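You operate a simulated robot arm through the tools that you are given. There is no shell and no other tool. Be economical: measure what you need, move in short steps, check, and stop when the job is done.

Carry out the task below with a simulated robot arm. There is one attempt and no reset: what you move stays moved.

JOB
Test machine three's emergency stop in mid-run, then get it ready again.
Fine: count of four with the UP key, START, push the red stop in while it runs; it is only a test, so pull it out, press RESET once, then clear the count to 0 with DOWN.

Only the result counts: the job must be done as asked and must still hold three seconds after the hand-in. Knocking over, shifting, dropping, spilling or breaking anything else fails it.

ROBOT AND FRAMES
A 7-joint arm with a two-finger gripper, on a carriage that runs on a rail from [-26, 1562] to [4, -217] (x, y) and turns from -3.84 to 1.955 rad about z. Base frame: it is fixed where the carriage stands at the start and does not move with it; the origin is on the floor, on the carriage's upright axis, x ahead of it, y to its left, z up. Units: mm, rad, N and s.
With the tool pointing down near the work surface it reaches from about 340 to 780 mm from the robot's upright axis, wherever it stands. Its first joint turns from -2.897 to 2.897 rad. Places, roughly: first machine [1000, -3000, 500]; fourth machine [900, 1300, 500]; second machine [1000, -1600, 500]; third emergency stop [700, 100, 1000]; third grey handle [600, -100, 700]; third jog key [600, -400, 900]; third machine [900, -200, 500]; third main switch [600, -300, 700]; third mode dial [700, -400, 1000]; third reset key [600, -300, 900]; third size dial [600, -100, 900]; third start key [600, -200, 900]; third stop key [600, -200, 900]; third style dial [600, 0, 1000]. Payload 2.45 kg.
The TCP is the grasp point, 23 mm short of the fingertips. In the tool frame z runs along the fingers and y along their closing line. The gripper opens to 72 mm. The gripper's body begins 40 mm behind the TCP.
Orientation is told as [roll, pitch, yaw] about the base's x, y, z axes, in that order, counted from this pose: with the fingers straight down and closing along the base's y, the tool's x points along the base's -x, its y along +y and its z along -z.

CONTROLS
- The arm moves only by the tool apply_moves. Its argument "motion" is one flat list of numbers, 7 for each row, row after row: the shift along the tool's x, y, z in units of 40 mm (1.0 is 40 mm), then the turn, a rotation vector about the tool's x, y, z in units of 5 degrees (1.0 is 5 degrees), then the opening in per cent of the stroke, from 0 (shut) to 100 (fully open). In form: [x, y, z, rx, ry, rz, grip, x, y, z, rx, ry, rz, grip, ...]. A call has 1 to 8 rows; each row shifts and turns the commanded pose from where the row before left it, along the tool's axes as they then stand. A call with a number of a shift or a turn outside -1 to 1 is refused whole. Rows are played at 5 a second. More than 50 mm and 0.15 rad between two rows, or a gripper value outside its range, and nothing of the call is played. Where a pose cannot be reached the arm comes as near as it can. A force on the tool above 90 N (or 10 N above the force at the start of the call, whichever is more), or a blocked arm, ends the call early, and 0.2 s more pass. The fingers move at their own pace (about 72 mm/s each) and stop on an object; they squeeze with about 30 N. The grip force told is the motor's: it shows also when the fingers shut on nothing. Time passes only in rows, and 0.2 s behind the last, so rows that do not move let the fingers close. The reply holds the time, the measured pose of the TCP, the force on the tool along the base axes, the opening and the grip force, in the units named above and with some noise, with the torque about the TCP (base axes, N m) and any sound that the robot's microphone picked up.
- Cameras (640 x 400 px; columns grow to the right, rows downward): "scene" is now at [19.6, 140.8, 1537.1]; the picture's right is [-0.48, -0.88, 0.00], its down [-0.48, 0.27, -0.83] and it looks along [0.73, -0.40, -0.55] (base axes); focal length 277 px, centre (320, 200). "wrist" rides on the gripper at [77, 17, -66] in the tool frame; the picture's right is [-0.22, 0.98, 0.00], its down [-0.56, -0.13, -0.82] and it looks along [-0.80, -0.18, 0.57] (tool axes); focal length 234 px, centre (320, 200). There is no depth. A picture from a camera that has moved, and an enlarged one, comes with that camera's place and axes in the base frame and with its lens.
- snapshot(camera): a new picture of that camera. It takes no simulated time.
- slide_trunk(by): slides the trunk up (or, below 0, down) by that many mm; the arm and the scene camera ride with it, the base frame stays. It gives what a move gives, with no picture.
- steer(legs): drives the robot by 1 to 6 legs, each [ahead, left, turn to the left] in mm, mm and rad, along the robot's own axes; the way and the turn of a leg run together, so that a leg with both is an arc; at most 1500 mm and 3.142 rad a leg. The arm and the cameras ride along, it lands a little off, and it stops where it bumps. It keeps to its track: a leg is cut to what the track allows. It gives what a move gives.
- pan_tilt(pan, tilt): turns the head with the scene camera to pan (to the left, within 2.705 rad either way) and tilt (down, from -0.506 to 1.204), counted from straight ahead of the robot. It gives what a move gives.
- close_up(camera, box): a new picture of the part [left, top, right, bottom] of that camera's present view, enlarged. It takes no simulated time.
- close_job(): hands the job in; it is judged then, once.

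Go step by step. Nothing tells you exact positions but the pictures and the camera data: compare them with the known pose of the tool, close in by small moves and look again before you grip or let go. The budget is 120 turns and 82 pictures, counting those below and the enlarged ones. Unless the task says otherwise, let go and move clear before handing in, and close with one line.

The tools are called after "Call:" as a command line: name --argument value ..., lists and objects as JSON in quotes. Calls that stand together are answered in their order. apply_moves: Moves the arm, as the interface text tells. Its arguments: {"type":"object","properties":{"motion":{"type":"array","items":{"type":"number"}}},"required":["motion"]} The other tools are called the same way: slide_trunk (by) slides the trunk up or down; steer (legs) drives the base; pan_tilt (pan, tilt) turns the head that bears the scene camera; snapshot (camera) takes a picture; close_up (camera, box) takes an enlarged picture of a part of a camera's view; close_job () hands the job in.

At the start:

```text
time_s: 0.0
tool_pos: [388.7, -100.4, 1377.9]
tool_rot: [0.001, -0.001, -0.001]
force: [0.4, -0.2, -0.4]
torque: [-0.01, 0.02, -0.04]
width: 72.2
gripper_force: 0.0
trunk travel left (down, up): [-525.0, 65.0]
robot x, y, heading: [1.3, 0.3, -0.0]
head pan, tilt: [-0.504, 0.583]
```

scene: 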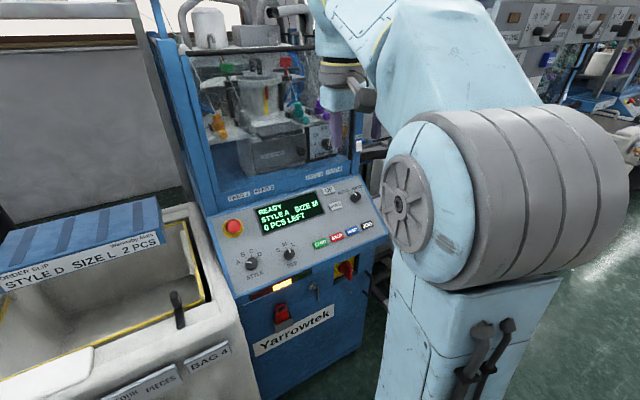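
wrist: 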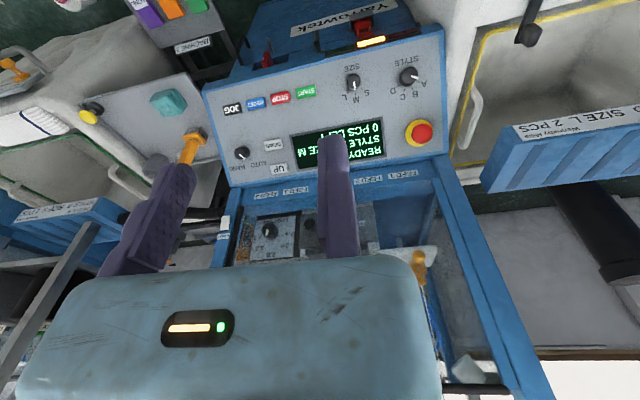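

I see the third machine's sloped panel with the red stop at left, the display in the middle, and the UP/DOWN keys and START/STOP/RESET/JOG keys at right. I'll zoom in on it to read the details.

Call:
close_up --camera "scene" --box '[200, 170, 400, 295]'

Call:
close_up --camera "wrist" --box '[200, 20, 460, 200]'

```text
3.20 times, centred on (300, 232) of scene
camera zoom: at [19.6, 140.8, 1537.1], right [-0.48, -0.88, 0.0], down [-0.48, 0.27, -0.83], along [0.73, -0.4, -0.55], focal length 886 px, centre (384, 96)
```

zoom: 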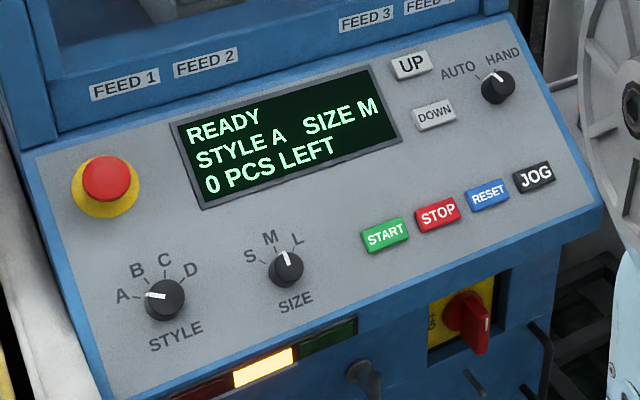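

```text
2.22 times, centred on (330, 110) of wrist
camera zoom: at [310.8, -82.8, 1442.9], right [0.22, 0.98, 0.0], down [0.56, -0.13, 0.82], along [0.8, -0.18, -0.57], focal length 520 px, centre (298, 400)
```

zoom: 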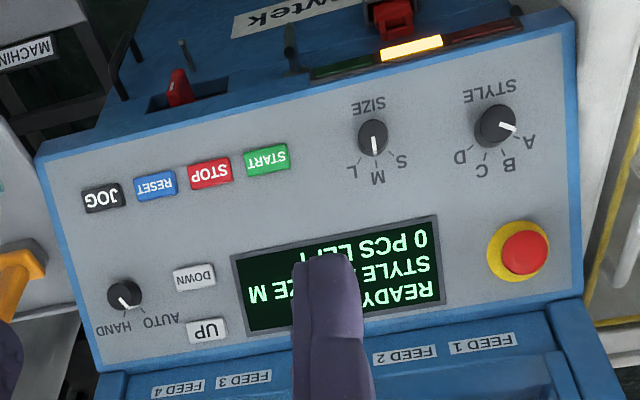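

The panel slopes about 34° up and away from me. Rough fixes are e-stop [680,57,1041], START [591,-177,943] and UP [726,-283,1034]. I'll centre the carriage on the panel and lower the trunk for comfortable reach.

Call:
steer --legs '[[0, -120, 0]]'

Call:
slide_trunk --by -200

```text
time_s: 1.3
tool_pos: [391.6, -219.5, 1378.4]
tool_rot: [0.0, -0.002, 0.002]
force: [0.5, -0.3, 0.0]
torque: [0.01, -0.01, 0.0]
width: 71.9
gripper_force: 0.2
trunk travel left (down, up): [-525.0, 65.0]
robot x, y, heading: [6.0, -120.5, -0.002]
head pan, tilt: [-0.504, 0.583]
```

```text
time_s: 3.4
tool_pos: [392.0, -220.3, 1176.8]
tool_rot: [0.0, -0.002, -0.001]
force: [-0.8, 0.5, 0.1]
torque: [0.0, -0.01, 0.0]
width: 72.0
gripper_force: 0.1
trunk travel left (down, up): [-325.0, 265.0]
robot x, y, heading: [2.4, -115.3, 0.001]
head pan, tilt: [-0.504, 0.583]
```

The carriage is centred. Next I tilt the tool by 34° so the fingers point square into the panel, and close them.

Call:
apply_moves --motion '[0, 0, 0, 0, -1, 0, 0, 0, 0, 0, 0, -1, 0, 0, 0, 0, 0, 0, -1, 0, 0, 0, 0, 0, 0, -1, 0, 0, 0, 0, 0, 0, -1, 0, 0, 0, 0, 0, 0, -1, 0, 0, 0, 0, 0, 0, -0.8, 0, 0]'

Call:
pan_tilt --pan -0.15 --tilt 0.5

Call:
snapshot --camera "scene"

Call:
snapshot --camera "wrist"

```text
time_s: 5.0
tool_pos: [391.7, -219.6, 1178.0]
tool_rot: [0.002, -0.596, -0.003]
force: [0.4, 0.0, -0.3]
torque: [-0.02, -0.01, 0.0]
width: 0.2
gripper_force: 27.8
trunk travel left (down, up): [-325.0, 265.0]
robot x, y, heading: [4.9, -119.1, 0.002]
head pan, tilt: [-0.504, 0.583]
```

```text
time_s: 5.9
tool_pos: [391.7, -218.7, 1177.3]
tool_rot: [0.002, -0.594, 0.0]
force: [-0.2, 0.0, -0.2]
torque: [0.03, 0.01, -0.02]
width: 0.0
gripper_force: 28.0
trunk travel left (down, up): [-325.0, 265.0]
robot x, y, heading: [3.8, -119.2, -0.001]
head pan, tilt: [-0.15, 0.499]
```

```text
77 pictures are left
camera scene: at [33.6, 50.3, 1344.6], right [-0.15, -0.99, 0.0], down [-0.47, 0.07, -0.88], along [0.87, -0.13, -0.48], focal length 277 px, centre (320, 200)
```

scene: 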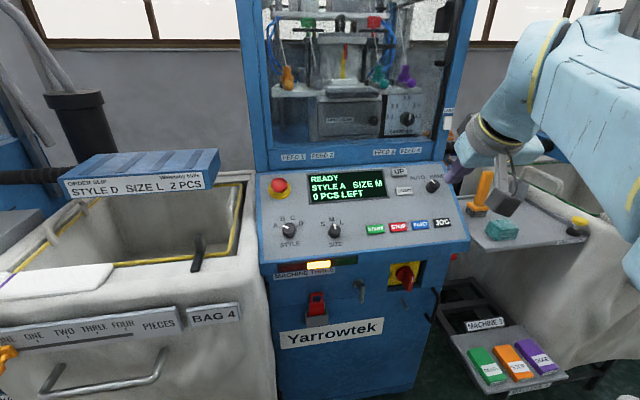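

```text
76 pictures are left
camera wrist: at [289.8, -202.4, 1188.1], right [0.18, 0.98, 0.12], down [0.01, -0.13, 0.99], along [0.98, -0.18, -0.03], focal length 234 px, centre (320, 200)
```

wrist: 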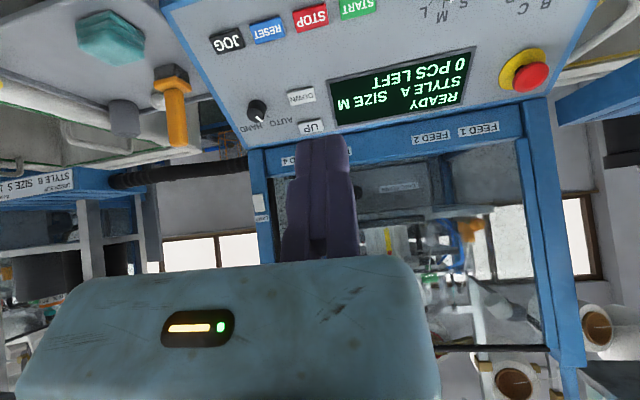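

The scene view is now unobstructed. I'll take close-ups from both cameras to triangulate precisely.

Call:
close_up --camera "scene" --box '[255, 155, 475, 270]'

Call:
close_up --camera "wrist" --box '[180, 0, 600, 160]'

```text
2.91 times, centred on (365, 212) of scene
camera zoom: at [33.6, 50.3, 1344.6], right [-0.15, -0.99, 0.0], down [-0.47, 0.07, -0.88], along [0.87, -0.13, -0.48], focal length 805 px, centre (189, 164)
```

zoom: 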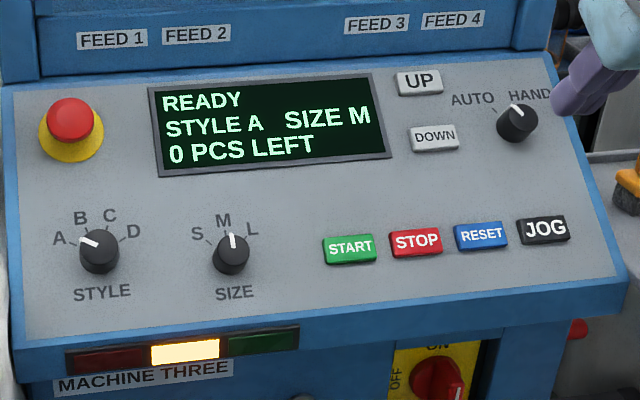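

```text
1.52 times, centred on (390, 80) of wrist
camera zoom: at [289.8, -202.4, 1188.1], right [0.18, 0.98, 0.12], down [0.01, -0.13, 0.99], along [0.98, -0.18, -0.03], focal length 357 px, centre (213, 383)
```

zoom: 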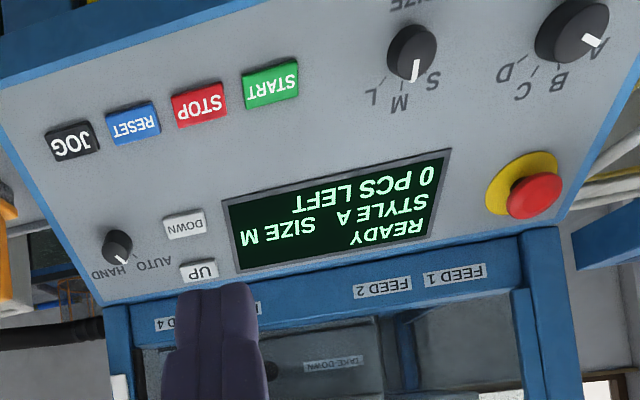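

Triangulation with the panel at about 37° gives UP ≈ [716,-280,1040], DOWN ≈ [672,-281,1002], START ≈ [590,-176,943], RESET ≈ [590,-298,943] and the e-stop top ≈ [678,57,1042]. I'll approach UP and hover about 80 mm off it.

Call:
apply_moves --motion '[0, 0, 0, 0, -0.58, 0, 0, -0.632, -0.218, 0.714, 0, 0, 0, 0, -0.632, -0.218, 0.714, 0, 0, 0, 0, -0.632, -0.218, 0.714, 0, 0, 0, 0, -0.632, -0.218, 0.714, 0, 0, 0, 0, -0.632, -0.218, 0.714, 0, 0, 0, 0, -0.632, -0.218, 0.714, 0, 0, 0, 0, -0.632, -0.218, 0.714, 0, 0, 0, 0]'

Call:
snapshot --camera "scene"

Call:
snapshot --camera "wrist"

```text
time_s: 7.7
tool_pos: [653.1, -281.5, 1122.9]
tool_rot: [-0.001, -0.645, 0.001]
force: [-1.0, -0.7, 0.6]
torque: [-0.03, 0.0, 0.0]
width: 0.1
gripper_force: 28.3
trunk travel left (down, up): [-325.0, 265.0]
robot x, y, heading: [4.2, -119.1, 0.001]
head pan, tilt: [-0.15, 0.499]
```

```text
73 pictures are left
camera scene: at [33.0, 50.4, 1344.6], right [-0.15, -0.99, 0.0], down [-0.47, 0.07, -0.88], along [0.87, -0.13, -0.48], focal length 277 px, centre (320, 200)
```

scene: 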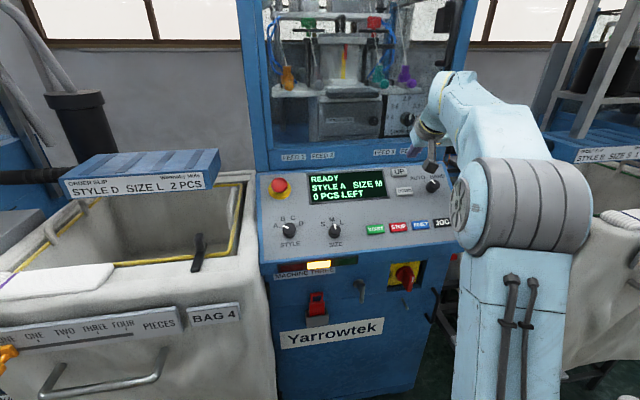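

```text
72 pictures are left
camera wrist: at [551.9, -263.8, 1127.8], right [0.17, 0.98, 0.13], down [-0.05, -0.13, 0.99], along [0.98, -0.18, 0.02], focal length 234 px, centre (320, 200)
```

wrist: 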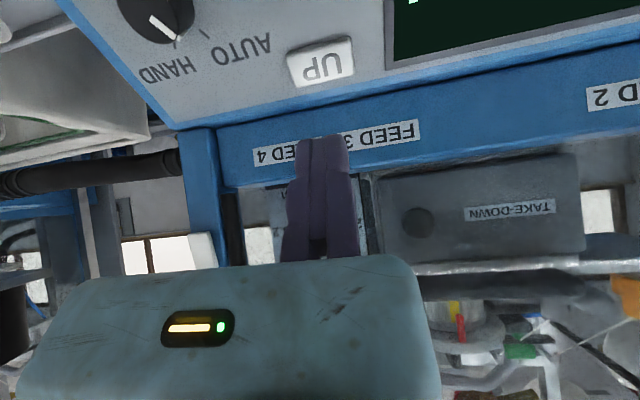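

The fingers are about 80 mm above UP, with a lateral error of only about 3 mm. I correct that and close to about 15 mm.

Call:
apply_moves --motion '[0.075, 0.037, 0.8, 0, 0, 0, 0, 0, 0, 0.85, 0, 0, 0, 0]'

Call:
snapshot --camera "wrist"

Call:
close_up --camera "scene" --box '[340, 140, 480, 240]'

```text
time_s: 8.3
tool_pos: [690.6, -278.7, 1068.2]
tool_rot: [0.0, -0.647, -0.002]
force: [0.4, 0.2, 0.7]
torque: [0.04, 0.03, 0.02]
width: 0.0
gripper_force: 28.6
trunk travel left (down, up): [-325.0, 265.0]
robot x, y, heading: [1.5, -119.2, 0.005]
head pan, tilt: [-0.15, 0.499]
```

```text
71 pictures are left
camera wrist: at [588.5, -261.8, 1073.9], right [0.17, 0.98, 0.13], down [-0.05, -0.13, 0.99], along [0.98, -0.18, 0.02], focal length 234 px, centre (320, 200)
```

wrist: 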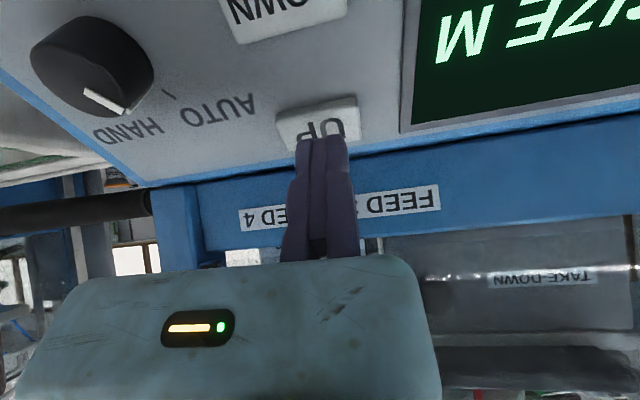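

```text
4.00 times, centred on (410, 190) of scene
camera zoom: at [33.2, 50.4, 1344.6], right [-0.15, -0.99, 0.0], down [-0.47, 0.07, -0.88], along [0.87, -0.13, -0.48], focal length 1107 px, centre (-40, 240)
```

zoom: 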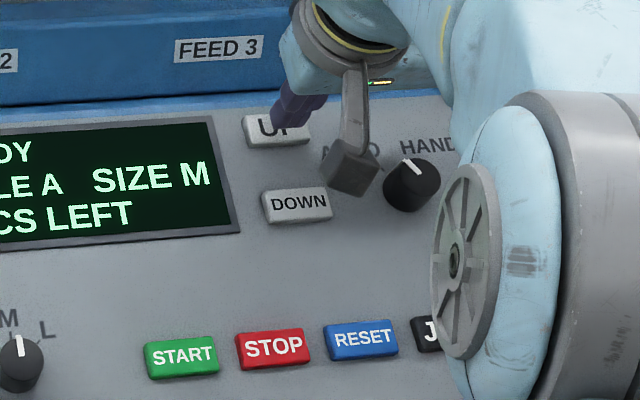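

The tip sits about 10 mm over the UP key. I'll make one gentle press with an immediate retreat, then read the display.

Call:
apply_moves --motion '[0, 0, 0.2, 0, 0, 0, 0, 0, 0, 0.13, 0, 0, 0, 0, 0, 0, -0.33, 0, 0, 0, 0]'

Call:
close_up --camera "scene" --box '[255, 140, 475, 270]'

```text
time_s: 9.1
tool_pos: [689.9, -277.9, 1068.7]
tool_rot: [0.0, -0.645, 0.001]
force: [0.0, 0.6, -0.2]
torque: [0.0, 0.02, 0.04]
width: 0.0
gripper_force: 28.8
trunk travel left (down, up): [-325.0, 265.0]
robot x, y, heading: [3.6, -120.3, 0.003]
head pan, tilt: [-0.15, 0.499]
```

```text
2.91 times, centred on (365, 205) of scene
camera zoom: at [33.9, 50.3, 1344.6], right [-0.15, -0.99, 0.0], down [-0.47, 0.07, -0.88], along [0.87, -0.13, -0.48], focal length 805 px, centre (189, 186)
```

zoom: 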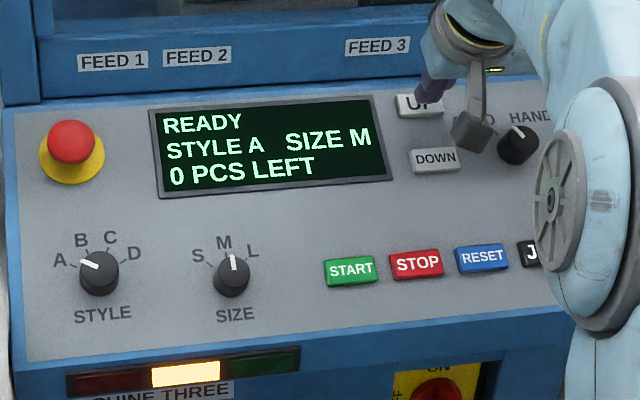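

There was no count yet, so the tip has not touched. I'll inch in further and watch the force.

Call:
apply_moves --motion '[0, 0, 0.4, 0, 0, 0, 0]'

Call:
close_up --camera "scene" --box '[300, 140, 440, 240]'

```text
time_s: 9.5
tool_pos: [700.3, -277.8, 1057.5]
tool_rot: [0.002, -0.645, -0.001]
force: [0.1, 0.3, 0.5]
torque: [0.0, 0.02, 0.0]
width: 0.0
gripper_force: 28.6
trunk travel left (down, up): [-325.0, 265.0]
robot x, y, heading: [0.4, -118.5, 0.005]
head pan, tilt: [-0.15, 0.499]
```

```text
4.00 times, centred on (370, 190) of scene
camera zoom: at [33.3, 50.4, 1344.6], right [-0.15, -0.99, 0.0], down [-0.47, 0.07, -0.88], along [0.87, -0.13, -0.48], focal length 1107 px, centre (120, 240)
```

zoom: 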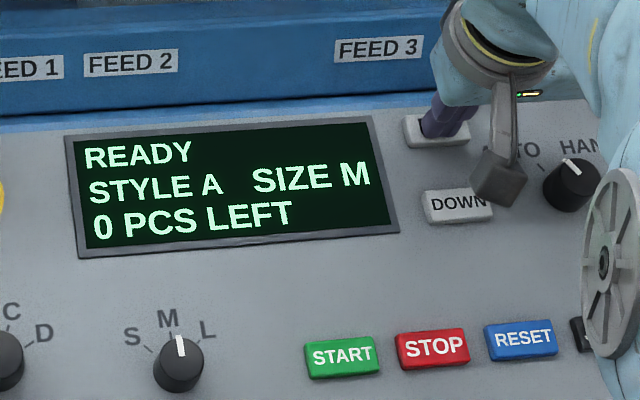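

It is very near contact. I'll go 4 mm further.

Call:
apply_moves --motion '[0, 0, 0.1, 0, 0, 0, 0]'

Call:
close_up --camera "scene" --box '[300, 140, 440, 240]'

```text
time_s: 9.9
tool_pos: [702.8, -278.0, 1053.9]
tool_rot: [0.002, -0.645, 0.002]
force: [-0.2, -1.8, 1.6]
torque: [0.01, -0.03, 0.0]
width: 6.1
gripper_force: 28.5
trunk travel left (down, up): [-325.0, 265.0]
robot x, y, heading: [3.9, -118.9, 0.005]
head pan, tilt: [-0.15, 0.499]
heard: click
```

```text
4.00 times, centred on (370, 190) of scene
camera zoom: at [33.4, 50.4, 1344.7], right [-0.15, -0.99, 0.0], down [-0.47, 0.07, -0.88], along [0.87, -0.13, -0.48], focal length 1107 px, centre (120, 240)
```

zoom: 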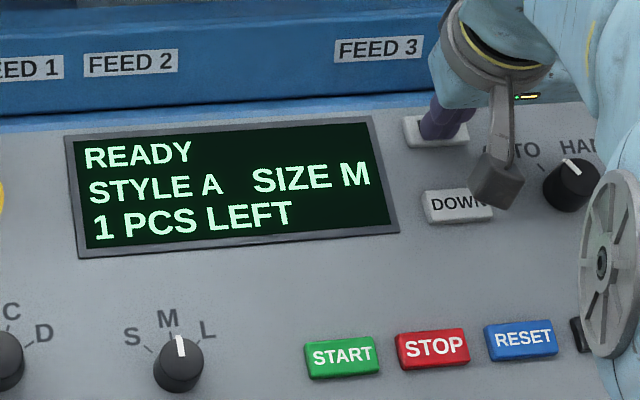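

One click, and the display reads 1. The press depth is known now, so I'll release 12 mm and press again.

Call:
apply_moves --motion '[0, 0, -0.3, 0, 0, 0, 0, 0, 0, 0, 0, 0, 0, 0, 0, 0, 0.3, 0, 0, 0, 0, 0, 0, 0, 0, 0, 0, 0, 0, 0, -0.3, 0, 0, 0, 0]'

Call:
close_up --camera "scene" --box '[300, 140, 440, 240]'

```text
time_s: 11.1
tool_pos: [695.4, -278.5, 1062.3]
tool_rot: [0.0, -0.644, 0.0]
force: [0.7, 0.2, 0.0]
torque: [-0.01, 0.03, 0.0]
width: 0.0
gripper_force: 29.4
trunk travel left (down, up): [-325.0, 265.0]
robot x, y, heading: [0.5, -120.6, -0.0]
head pan, tilt: [-0.15, 0.499]
heard: click
```

```text
4.00 times, centred on (370, 190) of scene
camera zoom: at [33.9, 50.4, 1344.6], right [-0.15, -0.99, 0.0], down [-0.47, 0.07, -0.88], along [0.87, -0.13, -0.48], focal length 1107 px, centre (120, 240)
```

zoom: 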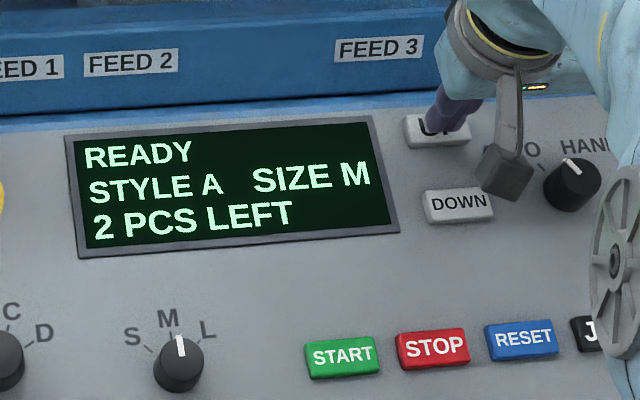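

The count is 2 and each cycle gives exactly one click. I'll do two more.

Call:
apply_moves --motion '[0, 0, 0.3, 0, 0, 0, 0, 0, 0, 0, 0, 0, 0, 0, 0, 0, -0.3, 0, 0, 0, 0, 0, 0, 0, 0, 0, 0, 0, 0, 0, 0.3, 0, 0, 0, 0, 0, 0, 0, 0, 0, 0, 0, 0, 0, -0.3, 0, 0, 0, 0]'

Call:
close_up --camera "scene" --box '[300, 140, 440, 240]'

```text
time_s: 12.7
tool_pos: [694.6, -278.9, 1063.5]
tool_rot: [0.002, -0.642, 0.001]
force: [-0.2, 0.3, 0.1]
torque: [0.02, 0.04, -0.01]
width: 0.0
gripper_force: 27.9
trunk travel left (down, up): [-325.0, 265.0]
robot x, y, heading: [1.4, -120.8, -0.0]
head pan, tilt: [-0.15, 0.499]
heard: click, click
```

```text
4.00 times, centred on (370, 190) of scene
camera zoom: at [33.8, 50.4, 1344.6], right [-0.15, -0.99, 0.0], down [-0.47, 0.07, -0.88], along [0.87, -0.13, -0.48], focal length 1107 px, centre (120, 240)
```

zoom: 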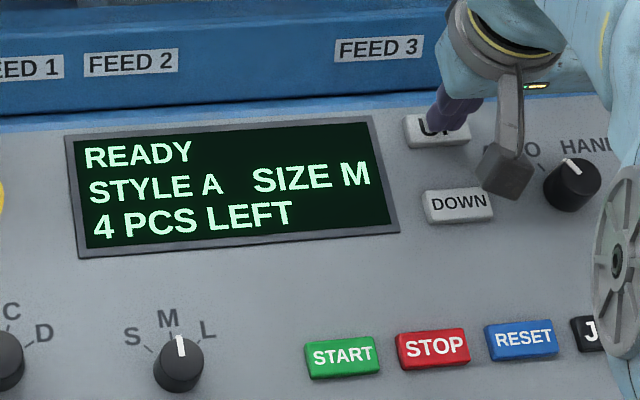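

Four are set. Before starting the machine I'll rehearse above the e-stop to fix its exact place, backing off first and then going across.

Call:
apply_moves --motion '[0, 0, -1, 0, 0, 0, 0, 0.09, 1, -0.02, 0, 0, 0, 0, 0.09, 1, -0.02, 0, 0, 0, 0, 0.09, 1, -0.02, 0, 0, 0, 0, 0.09, 1, -0.02, 0, 0, 0, 0, 0.09, 1, -0.02, 0, 0, 0, 0, 0.1, 1, -0.02, 0, 0, 0, 0, 0.1, 1, -0.02, 0, 0, 0, 0]'

Call:
apply_moves --motion '[0, 0.7, 0, 0, 0, 0, 0, 0, 0.7, 0, 0, 0, 0, 0]'

Call:
snapshot --camera "wrist"

Call:
close_up --camera "scene" --box '[240, 130, 460, 270]'

```text
time_s: 14.5
tool_pos: [645.9, 1.2, 1086.3]
tool_rot: [0.001, -0.646, -0.001]
force: [0.5, -0.9, -0.3]
torque: [0.0, -0.02, 0.01]
width: 0.0
gripper_force: 27.8
trunk travel left (down, up): [-325.0, 265.0]
robot x, y, heading: [-0.6, -125.0, 0.004]
head pan, tilt: [-0.15, 0.499]
```

```text
time_s: 15.1
tool_pos: [646.5, 56.8, 1084.0]
tool_rot: [0.002, -0.644, -0.001]
force: [1.0, 0.0, -0.3]
torque: [-0.03, -0.02, 0.02]
width: 0.1
gripper_force: 28.3
trunk travel left (down, up): [-325.0, 265.0]
robot x, y, heading: [3.5, -121.2, 0.004]
head pan, tilt: [-0.15, 0.499]
```

```text
64 pictures are left
camera wrist: at [544.3, 74.3, 1090.3], right [0.17, 0.98, 0.13], down [-0.04, -0.13, 0.99], along [0.98, -0.18, 0.02], focal length 234 px, centre (320, 200)
```

wrist: 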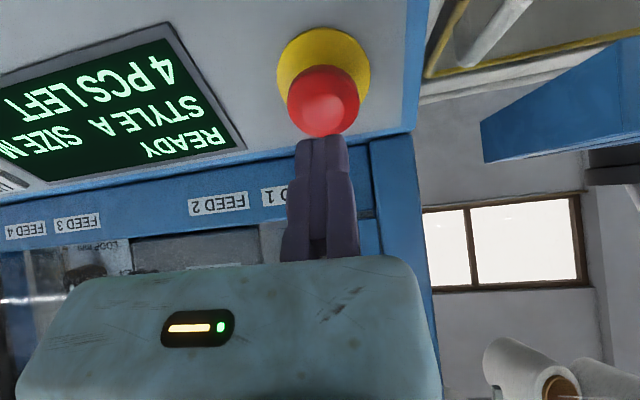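

```text
2.86 times, centred on (350, 200) of scene
camera zoom: at [33.6, 50.2, 1344.7], right [-0.15, -0.99, 0.0], down [-0.47, 0.07, -0.88], along [0.87, -0.13, -0.48], focal length 791 px, centre (234, 200)
```

zoom: 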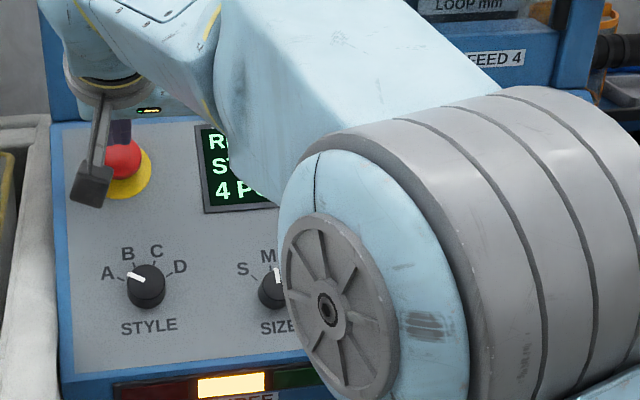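

The fingertips are about 30 mm over the red button, with 2–3 mm of lateral correction needed. Now I go to hover over START and check it.

Call:
apply_moves --motion '[0.54, -0.97, -0.1, 0, 0, 0, 0, 0.54, -0.97, 0, 0, 0, 0, 0, 0.54, -0.97, 0, 0, 0, 0, 0, 0.54, -0.97, 0, 0, 0, 0, 0, 0.54, -0.97, 0, 0, 0, 0, 0, 0.54, -0.97, 0, 0, 0, 0, 0, 0, 0, 0.8, 0, 0, 0, 0]'

Call:
snapshot --camera "wrist"

Call:
close_up --camera "scene" --box '[255, 140, 475, 270]'

```text
time_s: 16.7
tool_pos: [559.4, -175.1, 983.2]
tool_rot: [0.003, -0.648, -0.001]
force: [-1.0, 0.0, 0.3]
torque: [0.0, 0.02, -0.01]
width: 0.0
gripper_force: 28.4
trunk travel left (down, up): [-325.0, 265.0]
robot x, y, heading: [-1.5, -122.0, 0.004]
head pan, tilt: [-0.15, 0.499]
```

```text
62 pictures are left
camera wrist: at [456.9, -157.7, 989.4], right [0.17, 0.98, 0.13], down [-0.05, -0.13, 0.99], along [0.98, -0.18, 0.02], focal length 234 px, centre (320, 200)
```

wrist: 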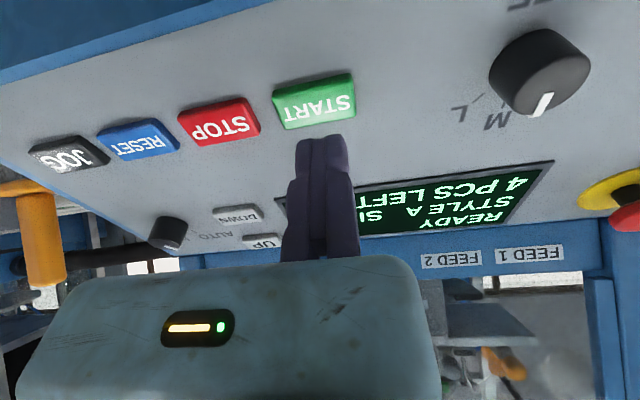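

```text
2.91 times, centred on (365, 205) of scene
camera zoom: at [32.8, 50.3, 1344.7], right [-0.15, -0.99, 0.0], down [-0.47, 0.07, -0.88], along [0.87, -0.13, -0.48], focal length 805 px, centre (189, 186)
```

zoom: 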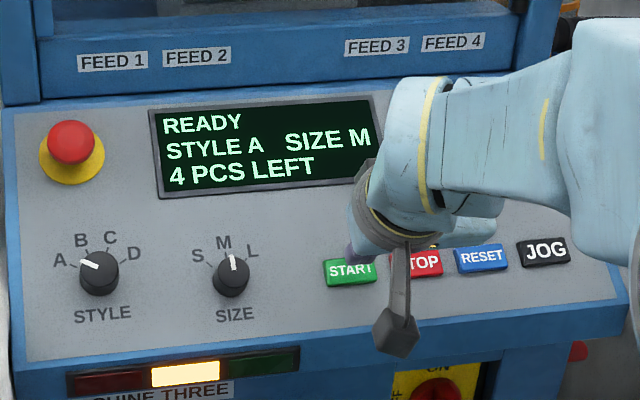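

START is just ahead of the tip (3 mm correction). I press it, retract and listen.

Call:
apply_moves --motion '[0.07, -0.04, 0.65, 0, 0, 0, 0, 0, 0, 0.18, 0, 0, 0, 0, 0, 0, 0, 0, 0, 0, 0, 0, 0, -0.83, 0, 0, 0, 0]'

Call:
close_up --camera "scene" --box '[255, 140, 475, 270]'

```text
time_s: 17.7
tool_pos: [558.6, -177.7, 982.2]
tool_rot: [0.003, -0.645, -0.003]
force: [1.2, -0.1, -0.6]
torque: [0.01, -0.02, -0.01]
width: 0.3
gripper_force: 28.0
trunk travel left (down, up): [-325.0, 265.0]
robot x, y, heading: [0.1, -116.5, 0.0]
head pan, tilt: [-0.15, 0.499]
heard: click
```

```text
2.91 times, centred on (365, 205) of scene
camera zoom: at [34.4, 50.3, 1344.6], right [-0.15, -0.99, 0.0], down [-0.47, 0.07, -0.88], along [0.87, -0.13, -0.48], focal length 805 px, centre (189, 186)
```

zoom: 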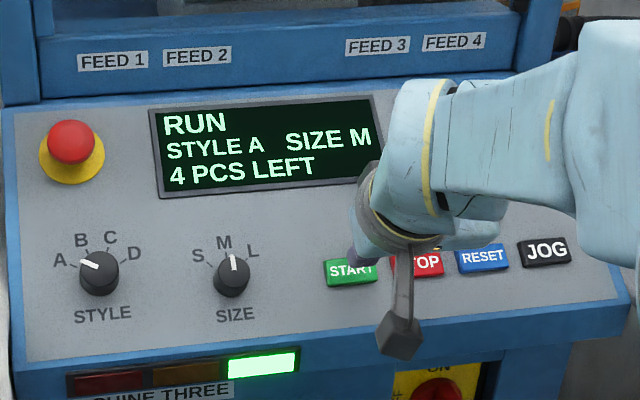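

It shows RUN. I go straight to the red button.

Call:
apply_moves --motion '[0, 0, -0.8, 0, 0, 0, 0, -0.537, 0.984, 0, 0, 0, 0, 0, -0.537, 0.984, 0, 0, 0, 0, 0, -0.537, 0.984, 0, 0, 0, 0, 0, -0.537, 0.984, 0, 0, 0, 0, 0, -0.537, 0.984, 0, 0, 0, 0, 0, -0.537, 0.984, 0, 0, 0, 0, 0, 0, 0, 0.5, 0, 0, 0, 0]'

Call:
apply_moves --motion '[0, 0, 0.3, 0, 0, 0, 0, 0, 0, 0.2, 0, 0, 0, 0, 0, 0, 0.15, 0, 0, 0, 0, 0, 0, 0.15, 0, 0, 0, 0]'

Call:
snapshot --camera "wrist"

Call:
close_up --camera "scene" --box '[240, 130, 460, 270]'

```text
time_s: 19.5
tool_pos: [652.5, 58.1, 1069.2]
tool_rot: [0.001, -0.645, -0.001]
force: [-0.2, -0.9, -0.1]
torque: [-0.03, -0.01, -0.01]
width: 0.1
gripper_force: 28.9
trunk travel left (down, up): [-325.0, 265.0]
robot x, y, heading: [3.8, -120.3, -0.0]
head pan, tilt: [-0.15, 0.499]
```

```text
time_s: 20.5
tool_pos: [664.7, 58.8, 1056.1]
tool_rot: [0.009, -0.66, -0.005]
force: [-69.6, -10.6, 38.9]
torque: [-0.08, 0.13, 0.07]
width: 5.9
gripper_force: 28.1
trunk travel left (down, up): [-325.0, 265.0]
robot x, y, heading: [2.9, -116.8, 0.003]
head pan, tilt: [-0.15, 0.499]
```

```text
59 pictures are left
camera wrist: at [561.9, 75.4, 1060.2], right [0.17, 0.98, 0.14], down [-0.06, -0.13, 0.99], along [0.98, -0.18, 0.04], focal length 234 px, centre (320, 200)
```

wrist: 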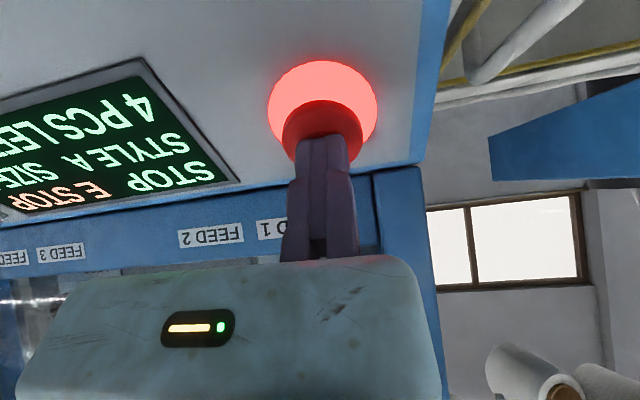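

```text
2.86 times, centred on (350, 200) of scene
camera zoom: at [23.9, 48.5, 1345.6], right [-0.15, -0.99, 0.0], down [-0.47, 0.07, -0.88], along [0.87, -0.13, -0.47], focal length 791 px, centre (234, 200)
```

zoom: 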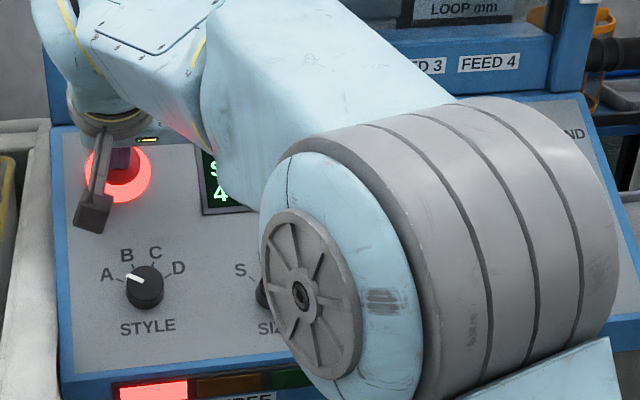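

E STOP shows, with 4 still left. I back off with the fingers opening, to see whether it latched.

Call:
apply_moves --motion '[0, 0, -0.5, 0, 0, 0, 0, 0, 0, -1, 0, 0, 0, 100, 0, 0, 0, 0, 0, 0, 100, 0, 0, 0, 0, 0, 0, 100]'

Call:
snapshot --camera "wrist"

Call:
close_up --camera "scene" --box '[240, 130, 460, 270]'

```text
time_s: 21.5
tool_pos: [639.6, 59.2, 1089.6]
tool_rot: [0.0, -0.645, 0.001]
force: [-1.3, -0.4, -0.6]
torque: [0.0, 0.02, 0.0]
width: 71.9
gripper_force: 0.0
trunk travel left (down, up): [-325.0, 265.0]
robot x, y, heading: [1.6, -119.7, 0.001]
head pan, tilt: [-0.15, 0.499]
```

```text
57 pictures are left
camera wrist: at [537.0, 76.4, 1097.0], right [0.17, 0.98, 0.13], down [-0.04, -0.13, 0.99], along [0.98, -0.18, 0.02], focal length 234 px, centre (320, 200)
```

wrist: 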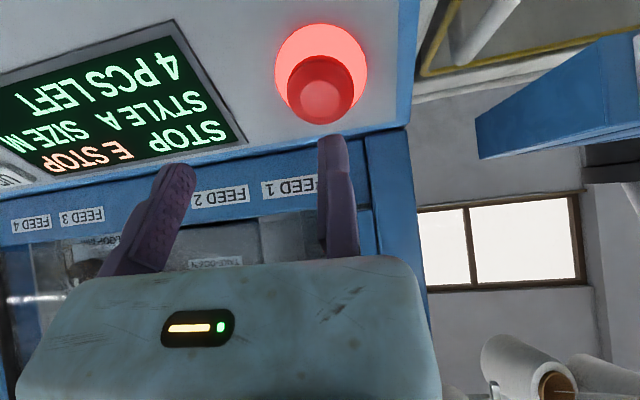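

```text
2.86 times, centred on (350, 200) of scene
camera zoom: at [33.5, 50.4, 1344.6], right [-0.15, -0.99, 0.0], down [-0.47, 0.07, -0.88], along [0.87, -0.13, -0.48], focal length 791 px, centre (234, 200)
```

zoom: 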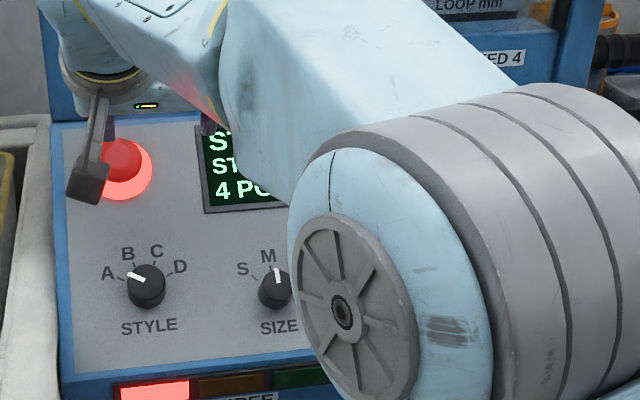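

It is latched: the ring is lit and 4 are left. The wrist view shows the gripper opens one-sidedly (the +y finger stays, the -y finger travels), so I shift about 24 mm to +y to straddle the button, then close in partly.

Call:
apply_moves --motion '[0.05, 0.61, 0, 0, 0, 0, 100, 0, 0, 0.85, 0, 0, 0, 100]'

Call:
snapshot --camera "wrist"

Call:
close_up --camera "scene" --box '[240, 130, 340, 220]'

```text
time_s: 22.1
tool_pos: [656.0, 84.4, 1061.2]
tool_rot: [0.002, -0.647, -0.002]
force: [0.3, 0.3, 0.7]
torque: [0.0, -0.01, 0.01]
width: 72.0
gripper_force: 0.0
trunk travel left (down, up): [-325.0, 265.0]
robot x, y, heading: [6.5, -121.4, 0.004]
head pan, tilt: [-0.15, 0.499]
```

```text
55 pictures are left
camera wrist: at [554.0, 101.8, 1067.9], right [0.17, 0.98, 0.13], down [-0.05, -0.13, 0.99], along [0.98, -0.18, 0.02], focal length 234 px, centre (320, 200)
```

wrist: 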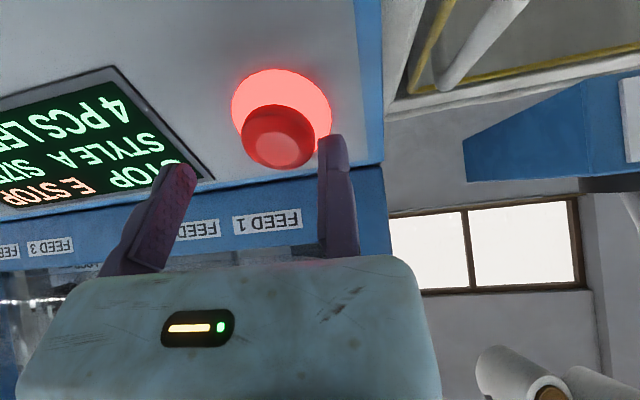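

```text
4.44 times, centred on (290, 175) of scene
camera zoom: at [32.9, 50.4, 1344.7], right [-0.15, -0.99, 0.0], down [-0.47, 0.07, -0.88], along [0.87, -0.13, -0.48], focal length 1230 px, centre (453, 311)
```

zoom: 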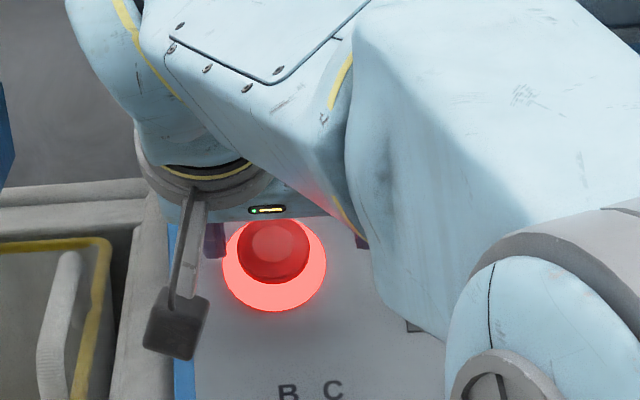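

Both views show the fingers straddling the cap with clearance on each side. I descend 20 mm alongside it.

Call:
apply_moves --motion '[0, 0, 0.25, 0, 0, 0, 100, 0, 0, 0.25, 0, 0, 0, 100]'

Call:
snapshot --camera "wrist"

```text
time_s: 22.7
tool_pos: [669.5, 84.1, 1046.6]
tool_rot: [0.001, -0.647, -0.001]
force: [0.7, 0.3, -0.3]
torque: [0.0, -0.01, -0.01]
width: 72.1
gripper_force: 0.0
trunk travel left (down, up): [-325.0, 265.0]
robot x, y, heading: [3.4, -118.8, -0.001]
head pan, tilt: [-0.15, 0.499]
```

```text
53 pictures are left
camera wrist: at [566.9, 100.7, 1051.8], right [0.17, 0.98, 0.13], down [-0.05, -0.13, 0.99], along [0.98, -0.18, 0.02], focal length 234 px, centre (320, 200)
```

wrist: 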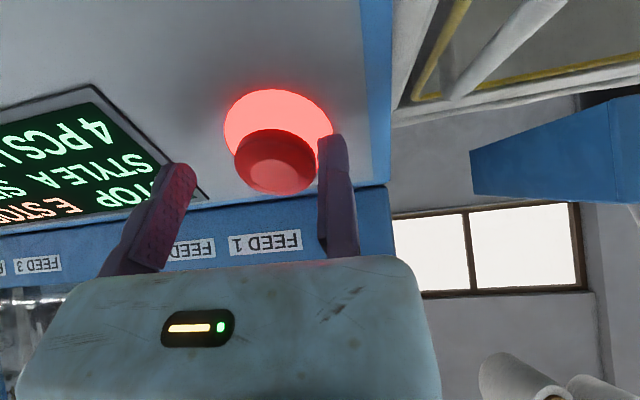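

The cap sits between the fingers. I close on it.

Call:
apply_moves --motion '[0, 0, 0, 0, 0, 0, 0, 0, 0, 0, 0, 0, 0, 0, 0, 0, 0, 0, 0, 0, 0, 0, 0, 0, 0, 0, 0, 0]'

Call:
snapshot --camera "wrist"

```text
time_s: 23.7
tool_pos: [669.1, 79.9, 1045.2]
tool_rot: [0.0, -0.643, -0.005]
force: [-5.2, -19.8, -3.7]
torque: [-0.17, 0.13, -0.68]
width: 41.5
gripper_force: 44.8
trunk travel left (down, up): [-325.0, 265.0]
robot x, y, heading: [2.6, -119.9, 0.004]
head pan, tilt: [-0.15, 0.499]
```

```text
52 pictures are left
camera wrist: at [567.4, 97.5, 1051.8], right [0.18, 0.98, 0.13], down [-0.05, -0.13, 0.99], along [0.98, -0.18, 0.02], focal length 234 px, centre (320, 200)
```

wrist: 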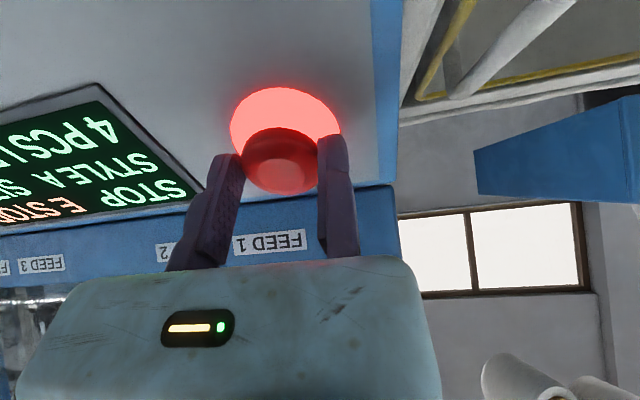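

Gripped at 41.5 mm wide. I relax the sideways load by 4 mm, then pull out along the axis.

Call:
apply_moves --motion '[0, -0.1, 0, 0, 0, 0, 0, 0, 0, -0.12, 0, 0, 0, 0, 0, 0, -0.12, 0, 0, 0, 0, 0, 0, -0.12, 0, 0, 0, 0]'

Call:
snapshot --camera "wrist"

```text
time_s: 24.7
tool_pos: [662.4, 79.7, 1052.4]
tool_rot: [-0.002, -0.638, 0.002]
force: [26.7, -5.8, -24.4]
torque: [0.65, 0.02, 0.59]
width: 42.0
gripper_force: 45.2
trunk travel left (down, up): [-325.0, 265.0]
robot x, y, heading: [3.8, -122.9, -0.002]
head pan, tilt: [-0.15, 0.499]
```

```text
51 pictures are left
camera wrist: at [561.3, 97.0, 1059.3], right [0.17, 0.98, 0.13], down [-0.04, -0.12, 0.99], along [0.98, -0.18, 0.01], focal length 234 px, centre (320, 200)
```

wrist: 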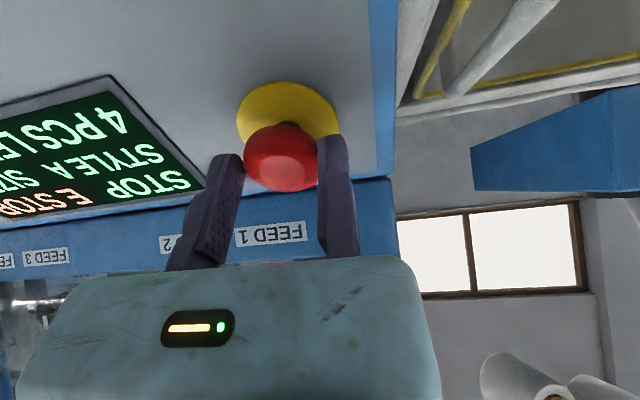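

It is out and the ring is dark. I open, ease the fixed finger off, and retreat.

Call:
apply_moves --motion '[0, 0, 0, 0, 0, 0, 100, 0, 0.1, 0, 0, 0, 0, 100, 0, 0, 0, 0, 0, 0, 100, 0, 0, -0.5, 0, 0, 0, 100, 0, 0, -1, 0, 0, 0, 100, 0, 0, 0, 0, 0, 0, 0, 0, 0, 0, 0, 0, 0, 0, 0, 0, 0, 0, 0, 0, 0]'

Call:
snapshot --camera "wrist"

```text
time_s: 26.5
tool_pos: [624.4, 84.8, 1106.4]
tool_rot: [0.002, -0.645, -0.001]
force: [0.2, -0.3, -0.8]
torque: [-0.02, 0.01, 0.04]
width: 0.0
gripper_force: 28.1
trunk travel left (down, up): [-325.0, 265.0]
robot x, y, heading: [-0.9, -118.9, 0.003]
head pan, tilt: [-0.15, 0.499]
```

```text
50 pictures are left
camera wrist: at [523.3, 100.9, 1112.9], right [0.17, 0.98, 0.13], down [-0.05, -0.13, 0.99], along [0.98, -0.18, 0.02], focal length 234 px, centre (320, 200)
```

wrist: 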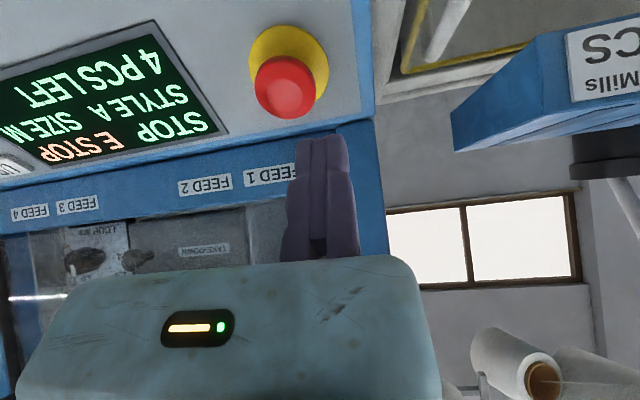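

The red button is fully out. Next I go to RESET and hover there.

Call:
apply_moves --motion '[0.32, -0.957, 0, 0, 0, 0, 0, 0.32, -0.957, 0, 0, 0, 0, 0, 0.32, -0.957, 0, 0, 0, 0, 0, 0.32, -0.957, 0, 0, 0, 0, 0, 0.32, -0.957, 0, 0, 0, 0, 0, 0.32, -0.957, 0, 0, 0, 0, 0, 0.32, -0.957, 0, 0, 0, 0, 0, 0.32, -0.957, 0, 0, 0, 0, 0]'

Call:
apply_moves --motion '[0.32, -0.957, 0, 0, 0, 0, 0, 0.32, -0.957, 0, 0, 0, 0, 0, 0, 0, 0.7, 0, 0, 0, 0, 0, 0, 0.78, 0, 0, 0, 0]'

Call:
snapshot --camera "wrist"

Call:
close_up --camera "scene" --box '[255, 140, 475, 270]'

```text
time_s: 28.3
tool_pos: [542.8, -223.4, 1045.9]
tool_rot: [0.0, -0.645, 0.0]
force: [0.1, -0.1, -0.2]
torque: [-0.04, 0.0, -0.01]
width: 0.2
gripper_force: 28.6
trunk travel left (down, up): [-325.0, 265.0]
robot x, y, heading: [5.4, -121.8, 0.003]
head pan, tilt: [-0.15, 0.499]
```

```text
time_s: 29.3
tool_pos: [557.5, -301.0, 981.8]
tool_rot: [0.002, -0.647, -0.001]
force: [-1.5, -0.1, -0.9]
torque: [0.0, 0.01, -0.04]
width: 0.0
gripper_force: 27.7
trunk travel left (down, up): [-325.0, 265.0]
robot x, y, heading: [3.9, -116.7, 0.003]
head pan, tilt: [-0.15, 0.499]
```

```text
49 pictures are left
camera wrist: at [454.8, -284.3, 987.9], right [0.17, 0.98, 0.13], down [-0.05, -0.13, 0.99], along [0.98, -0.18, 0.02], focal length 234 px, centre (320, 200)
```

wrist: 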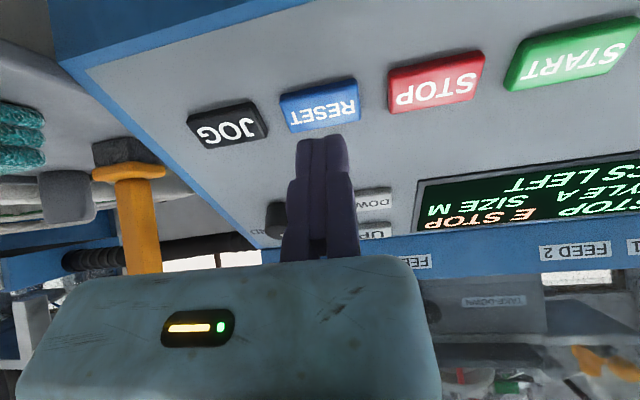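

```text
2.91 times, centred on (365, 205) of scene
camera zoom: at [33.1, 50.4, 1344.7], right [-0.15, -0.99, 0.0], down [-0.47, 0.07, -0.88], along [0.87, -0.13, -0.48], focal length 805 px, centre (189, 186)
```

zoom: 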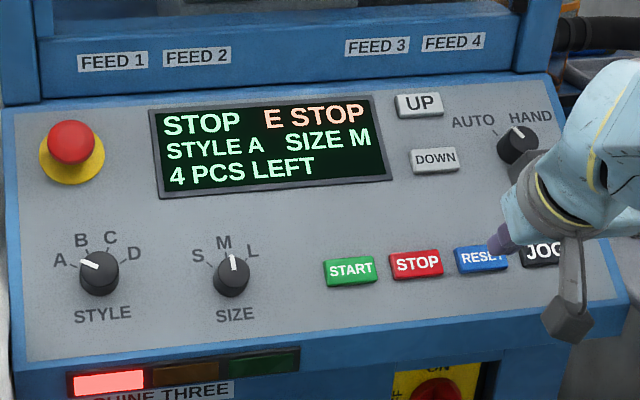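

The tip is lined up with RESET, and the display still shows STOP / E STOP. I press it once with the same depth as START.

Call:
apply_moves --motion '[0, 0, 0.65, 0, 0, 0, 0, 0, 0, 0.18, 0, 0, 0, 0, 0, 0, 0, 0, 0, 0, 0, 0, 0, -0.83, 0, 0, 0, 0]'

Call:
close_up --camera "scene" --box '[255, 140, 475, 270]'

```text
time_s: 30.3
tool_pos: [557.8, -299.5, 982.1]
tool_rot: [0.0, -0.646, -0.001]
force: [0.7, -0.9, -0.2]
torque: [0.0, 0.0, 0.04]
width: 0.0
gripper_force: 28.3
trunk travel left (down, up): [-325.0, 265.0]
robot x, y, heading: [4.7, -119.6, 0.004]
head pan, tilt: [-0.15, 0.499]
heard: click
```

```text
2.91 times, centred on (365, 205) of scene
camera zoom: at [34.4, 50.3, 1344.6], right [-0.15, -0.99, 0.0], down [-0.47, 0.07, -0.88], along [0.87, -0.13, -0.48], focal length 805 px, centre (189, 186)
```

zoom: 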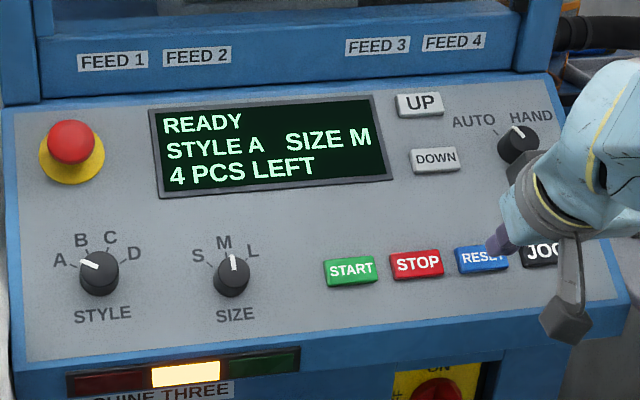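

READY, with 4 left. Next I move up the slope to hover over DOWN.

Call:
apply_moves --motion '[-0.85, 0.15, -0.2, 0, 0, 0, 0, -0.85, 0.16, 0, 0, 0, 0, 0, -0.86, 0.15, 0.2, 0, 0, 0, 0]'

Call:
snapshot --camera "wrist"

Call:
close_up --camera "scene" --box '[300, 140, 440, 240]'

```text
time_s: 31.1
tool_pos: [638.7, -280.1, 1044.3]
tool_rot: [0.002, -0.644, -0.002]
force: [-0.6, -0.2, 0.5]
torque: [0.01, -0.02, 0.02]
width: 0.0
gripper_force: 28.5
trunk travel left (down, up): [-325.0, 265.0]
robot x, y, heading: [1.2, -119.9, 0.002]
head pan, tilt: [-0.15, 0.499]
```

```text
46 pictures are left
camera wrist: at [537.0, -262.9, 1049.3], right [0.17, 0.98, 0.13], down [-0.04, -0.13, 0.99], along [0.98, -0.18, 0.02], focal length 234 px, centre (320, 200)
```

wrist: 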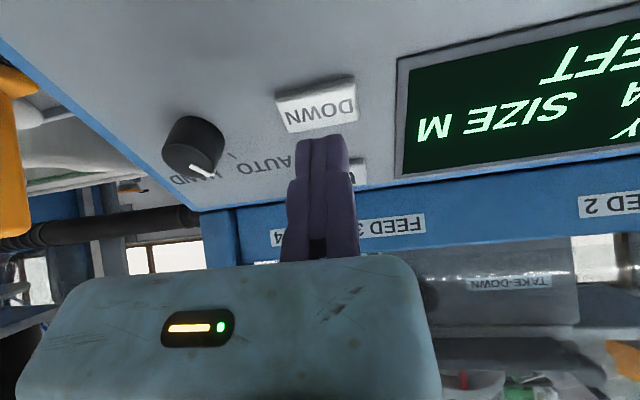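

```text
4.00 times, centred on (370, 190) of scene
camera zoom: at [33.1, 50.3, 1344.6], right [-0.15, -0.99, 0.0], down [-0.47, 0.07, -0.88], along [0.87, -0.13, -0.48], focal length 1107 px, centre (120, 240)
```

zoom: 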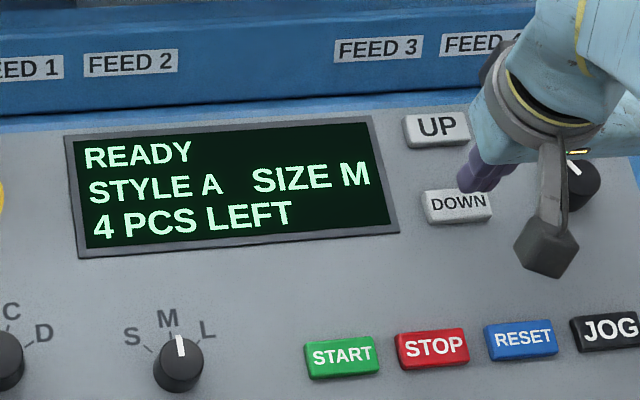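

Same relative position as over RESET, so it is aligned. I press DOWN once and verify.

Call:
apply_moves --motion '[0.03, 0, 0.65, 0, 0, 0, 0, 0, 0, 0.18, 0, 0, 0, 0, 0, 0, 0, 0, 0, 0, 0, 0, 0, -0.33, 0, 0, 0, 0]'

Call:
close_up --camera "scene" --box '[300, 140, 440, 240]'

```text
time_s: 32.1
tool_pos: [649.9, -282.3, 1028.2]
tool_rot: [0.0, -0.646, -0.001]
force: [0.6, 0.6, -0.5]
torque: [-0.03, 0.01, -0.02]
width: 0.1
gripper_force: 28.0
trunk travel left (down, up): [-325.0, 265.0]
robot x, y, heading: [-2.2, -120.5, 0.003]
head pan, tilt: [-0.15, 0.499]
heard: click
```

```text
4.00 times, centred on (370, 190) of scene
camera zoom: at [33.8, 50.4, 1344.6], right [-0.15, -0.99, 0.0], down [-0.47, 0.07, -0.88], along [0.87, -0.13, -0.48], focal length 1107 px, centre (120, 240)
```

zoom: 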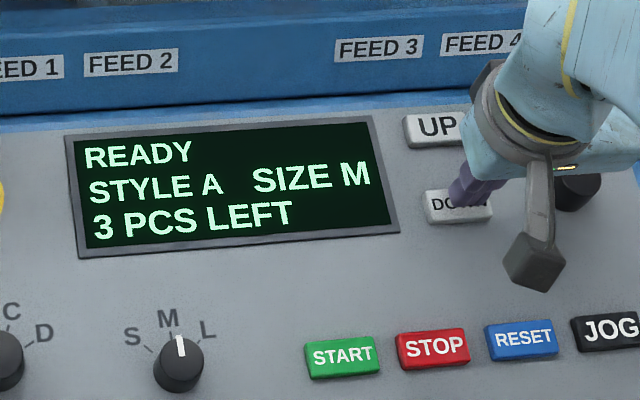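

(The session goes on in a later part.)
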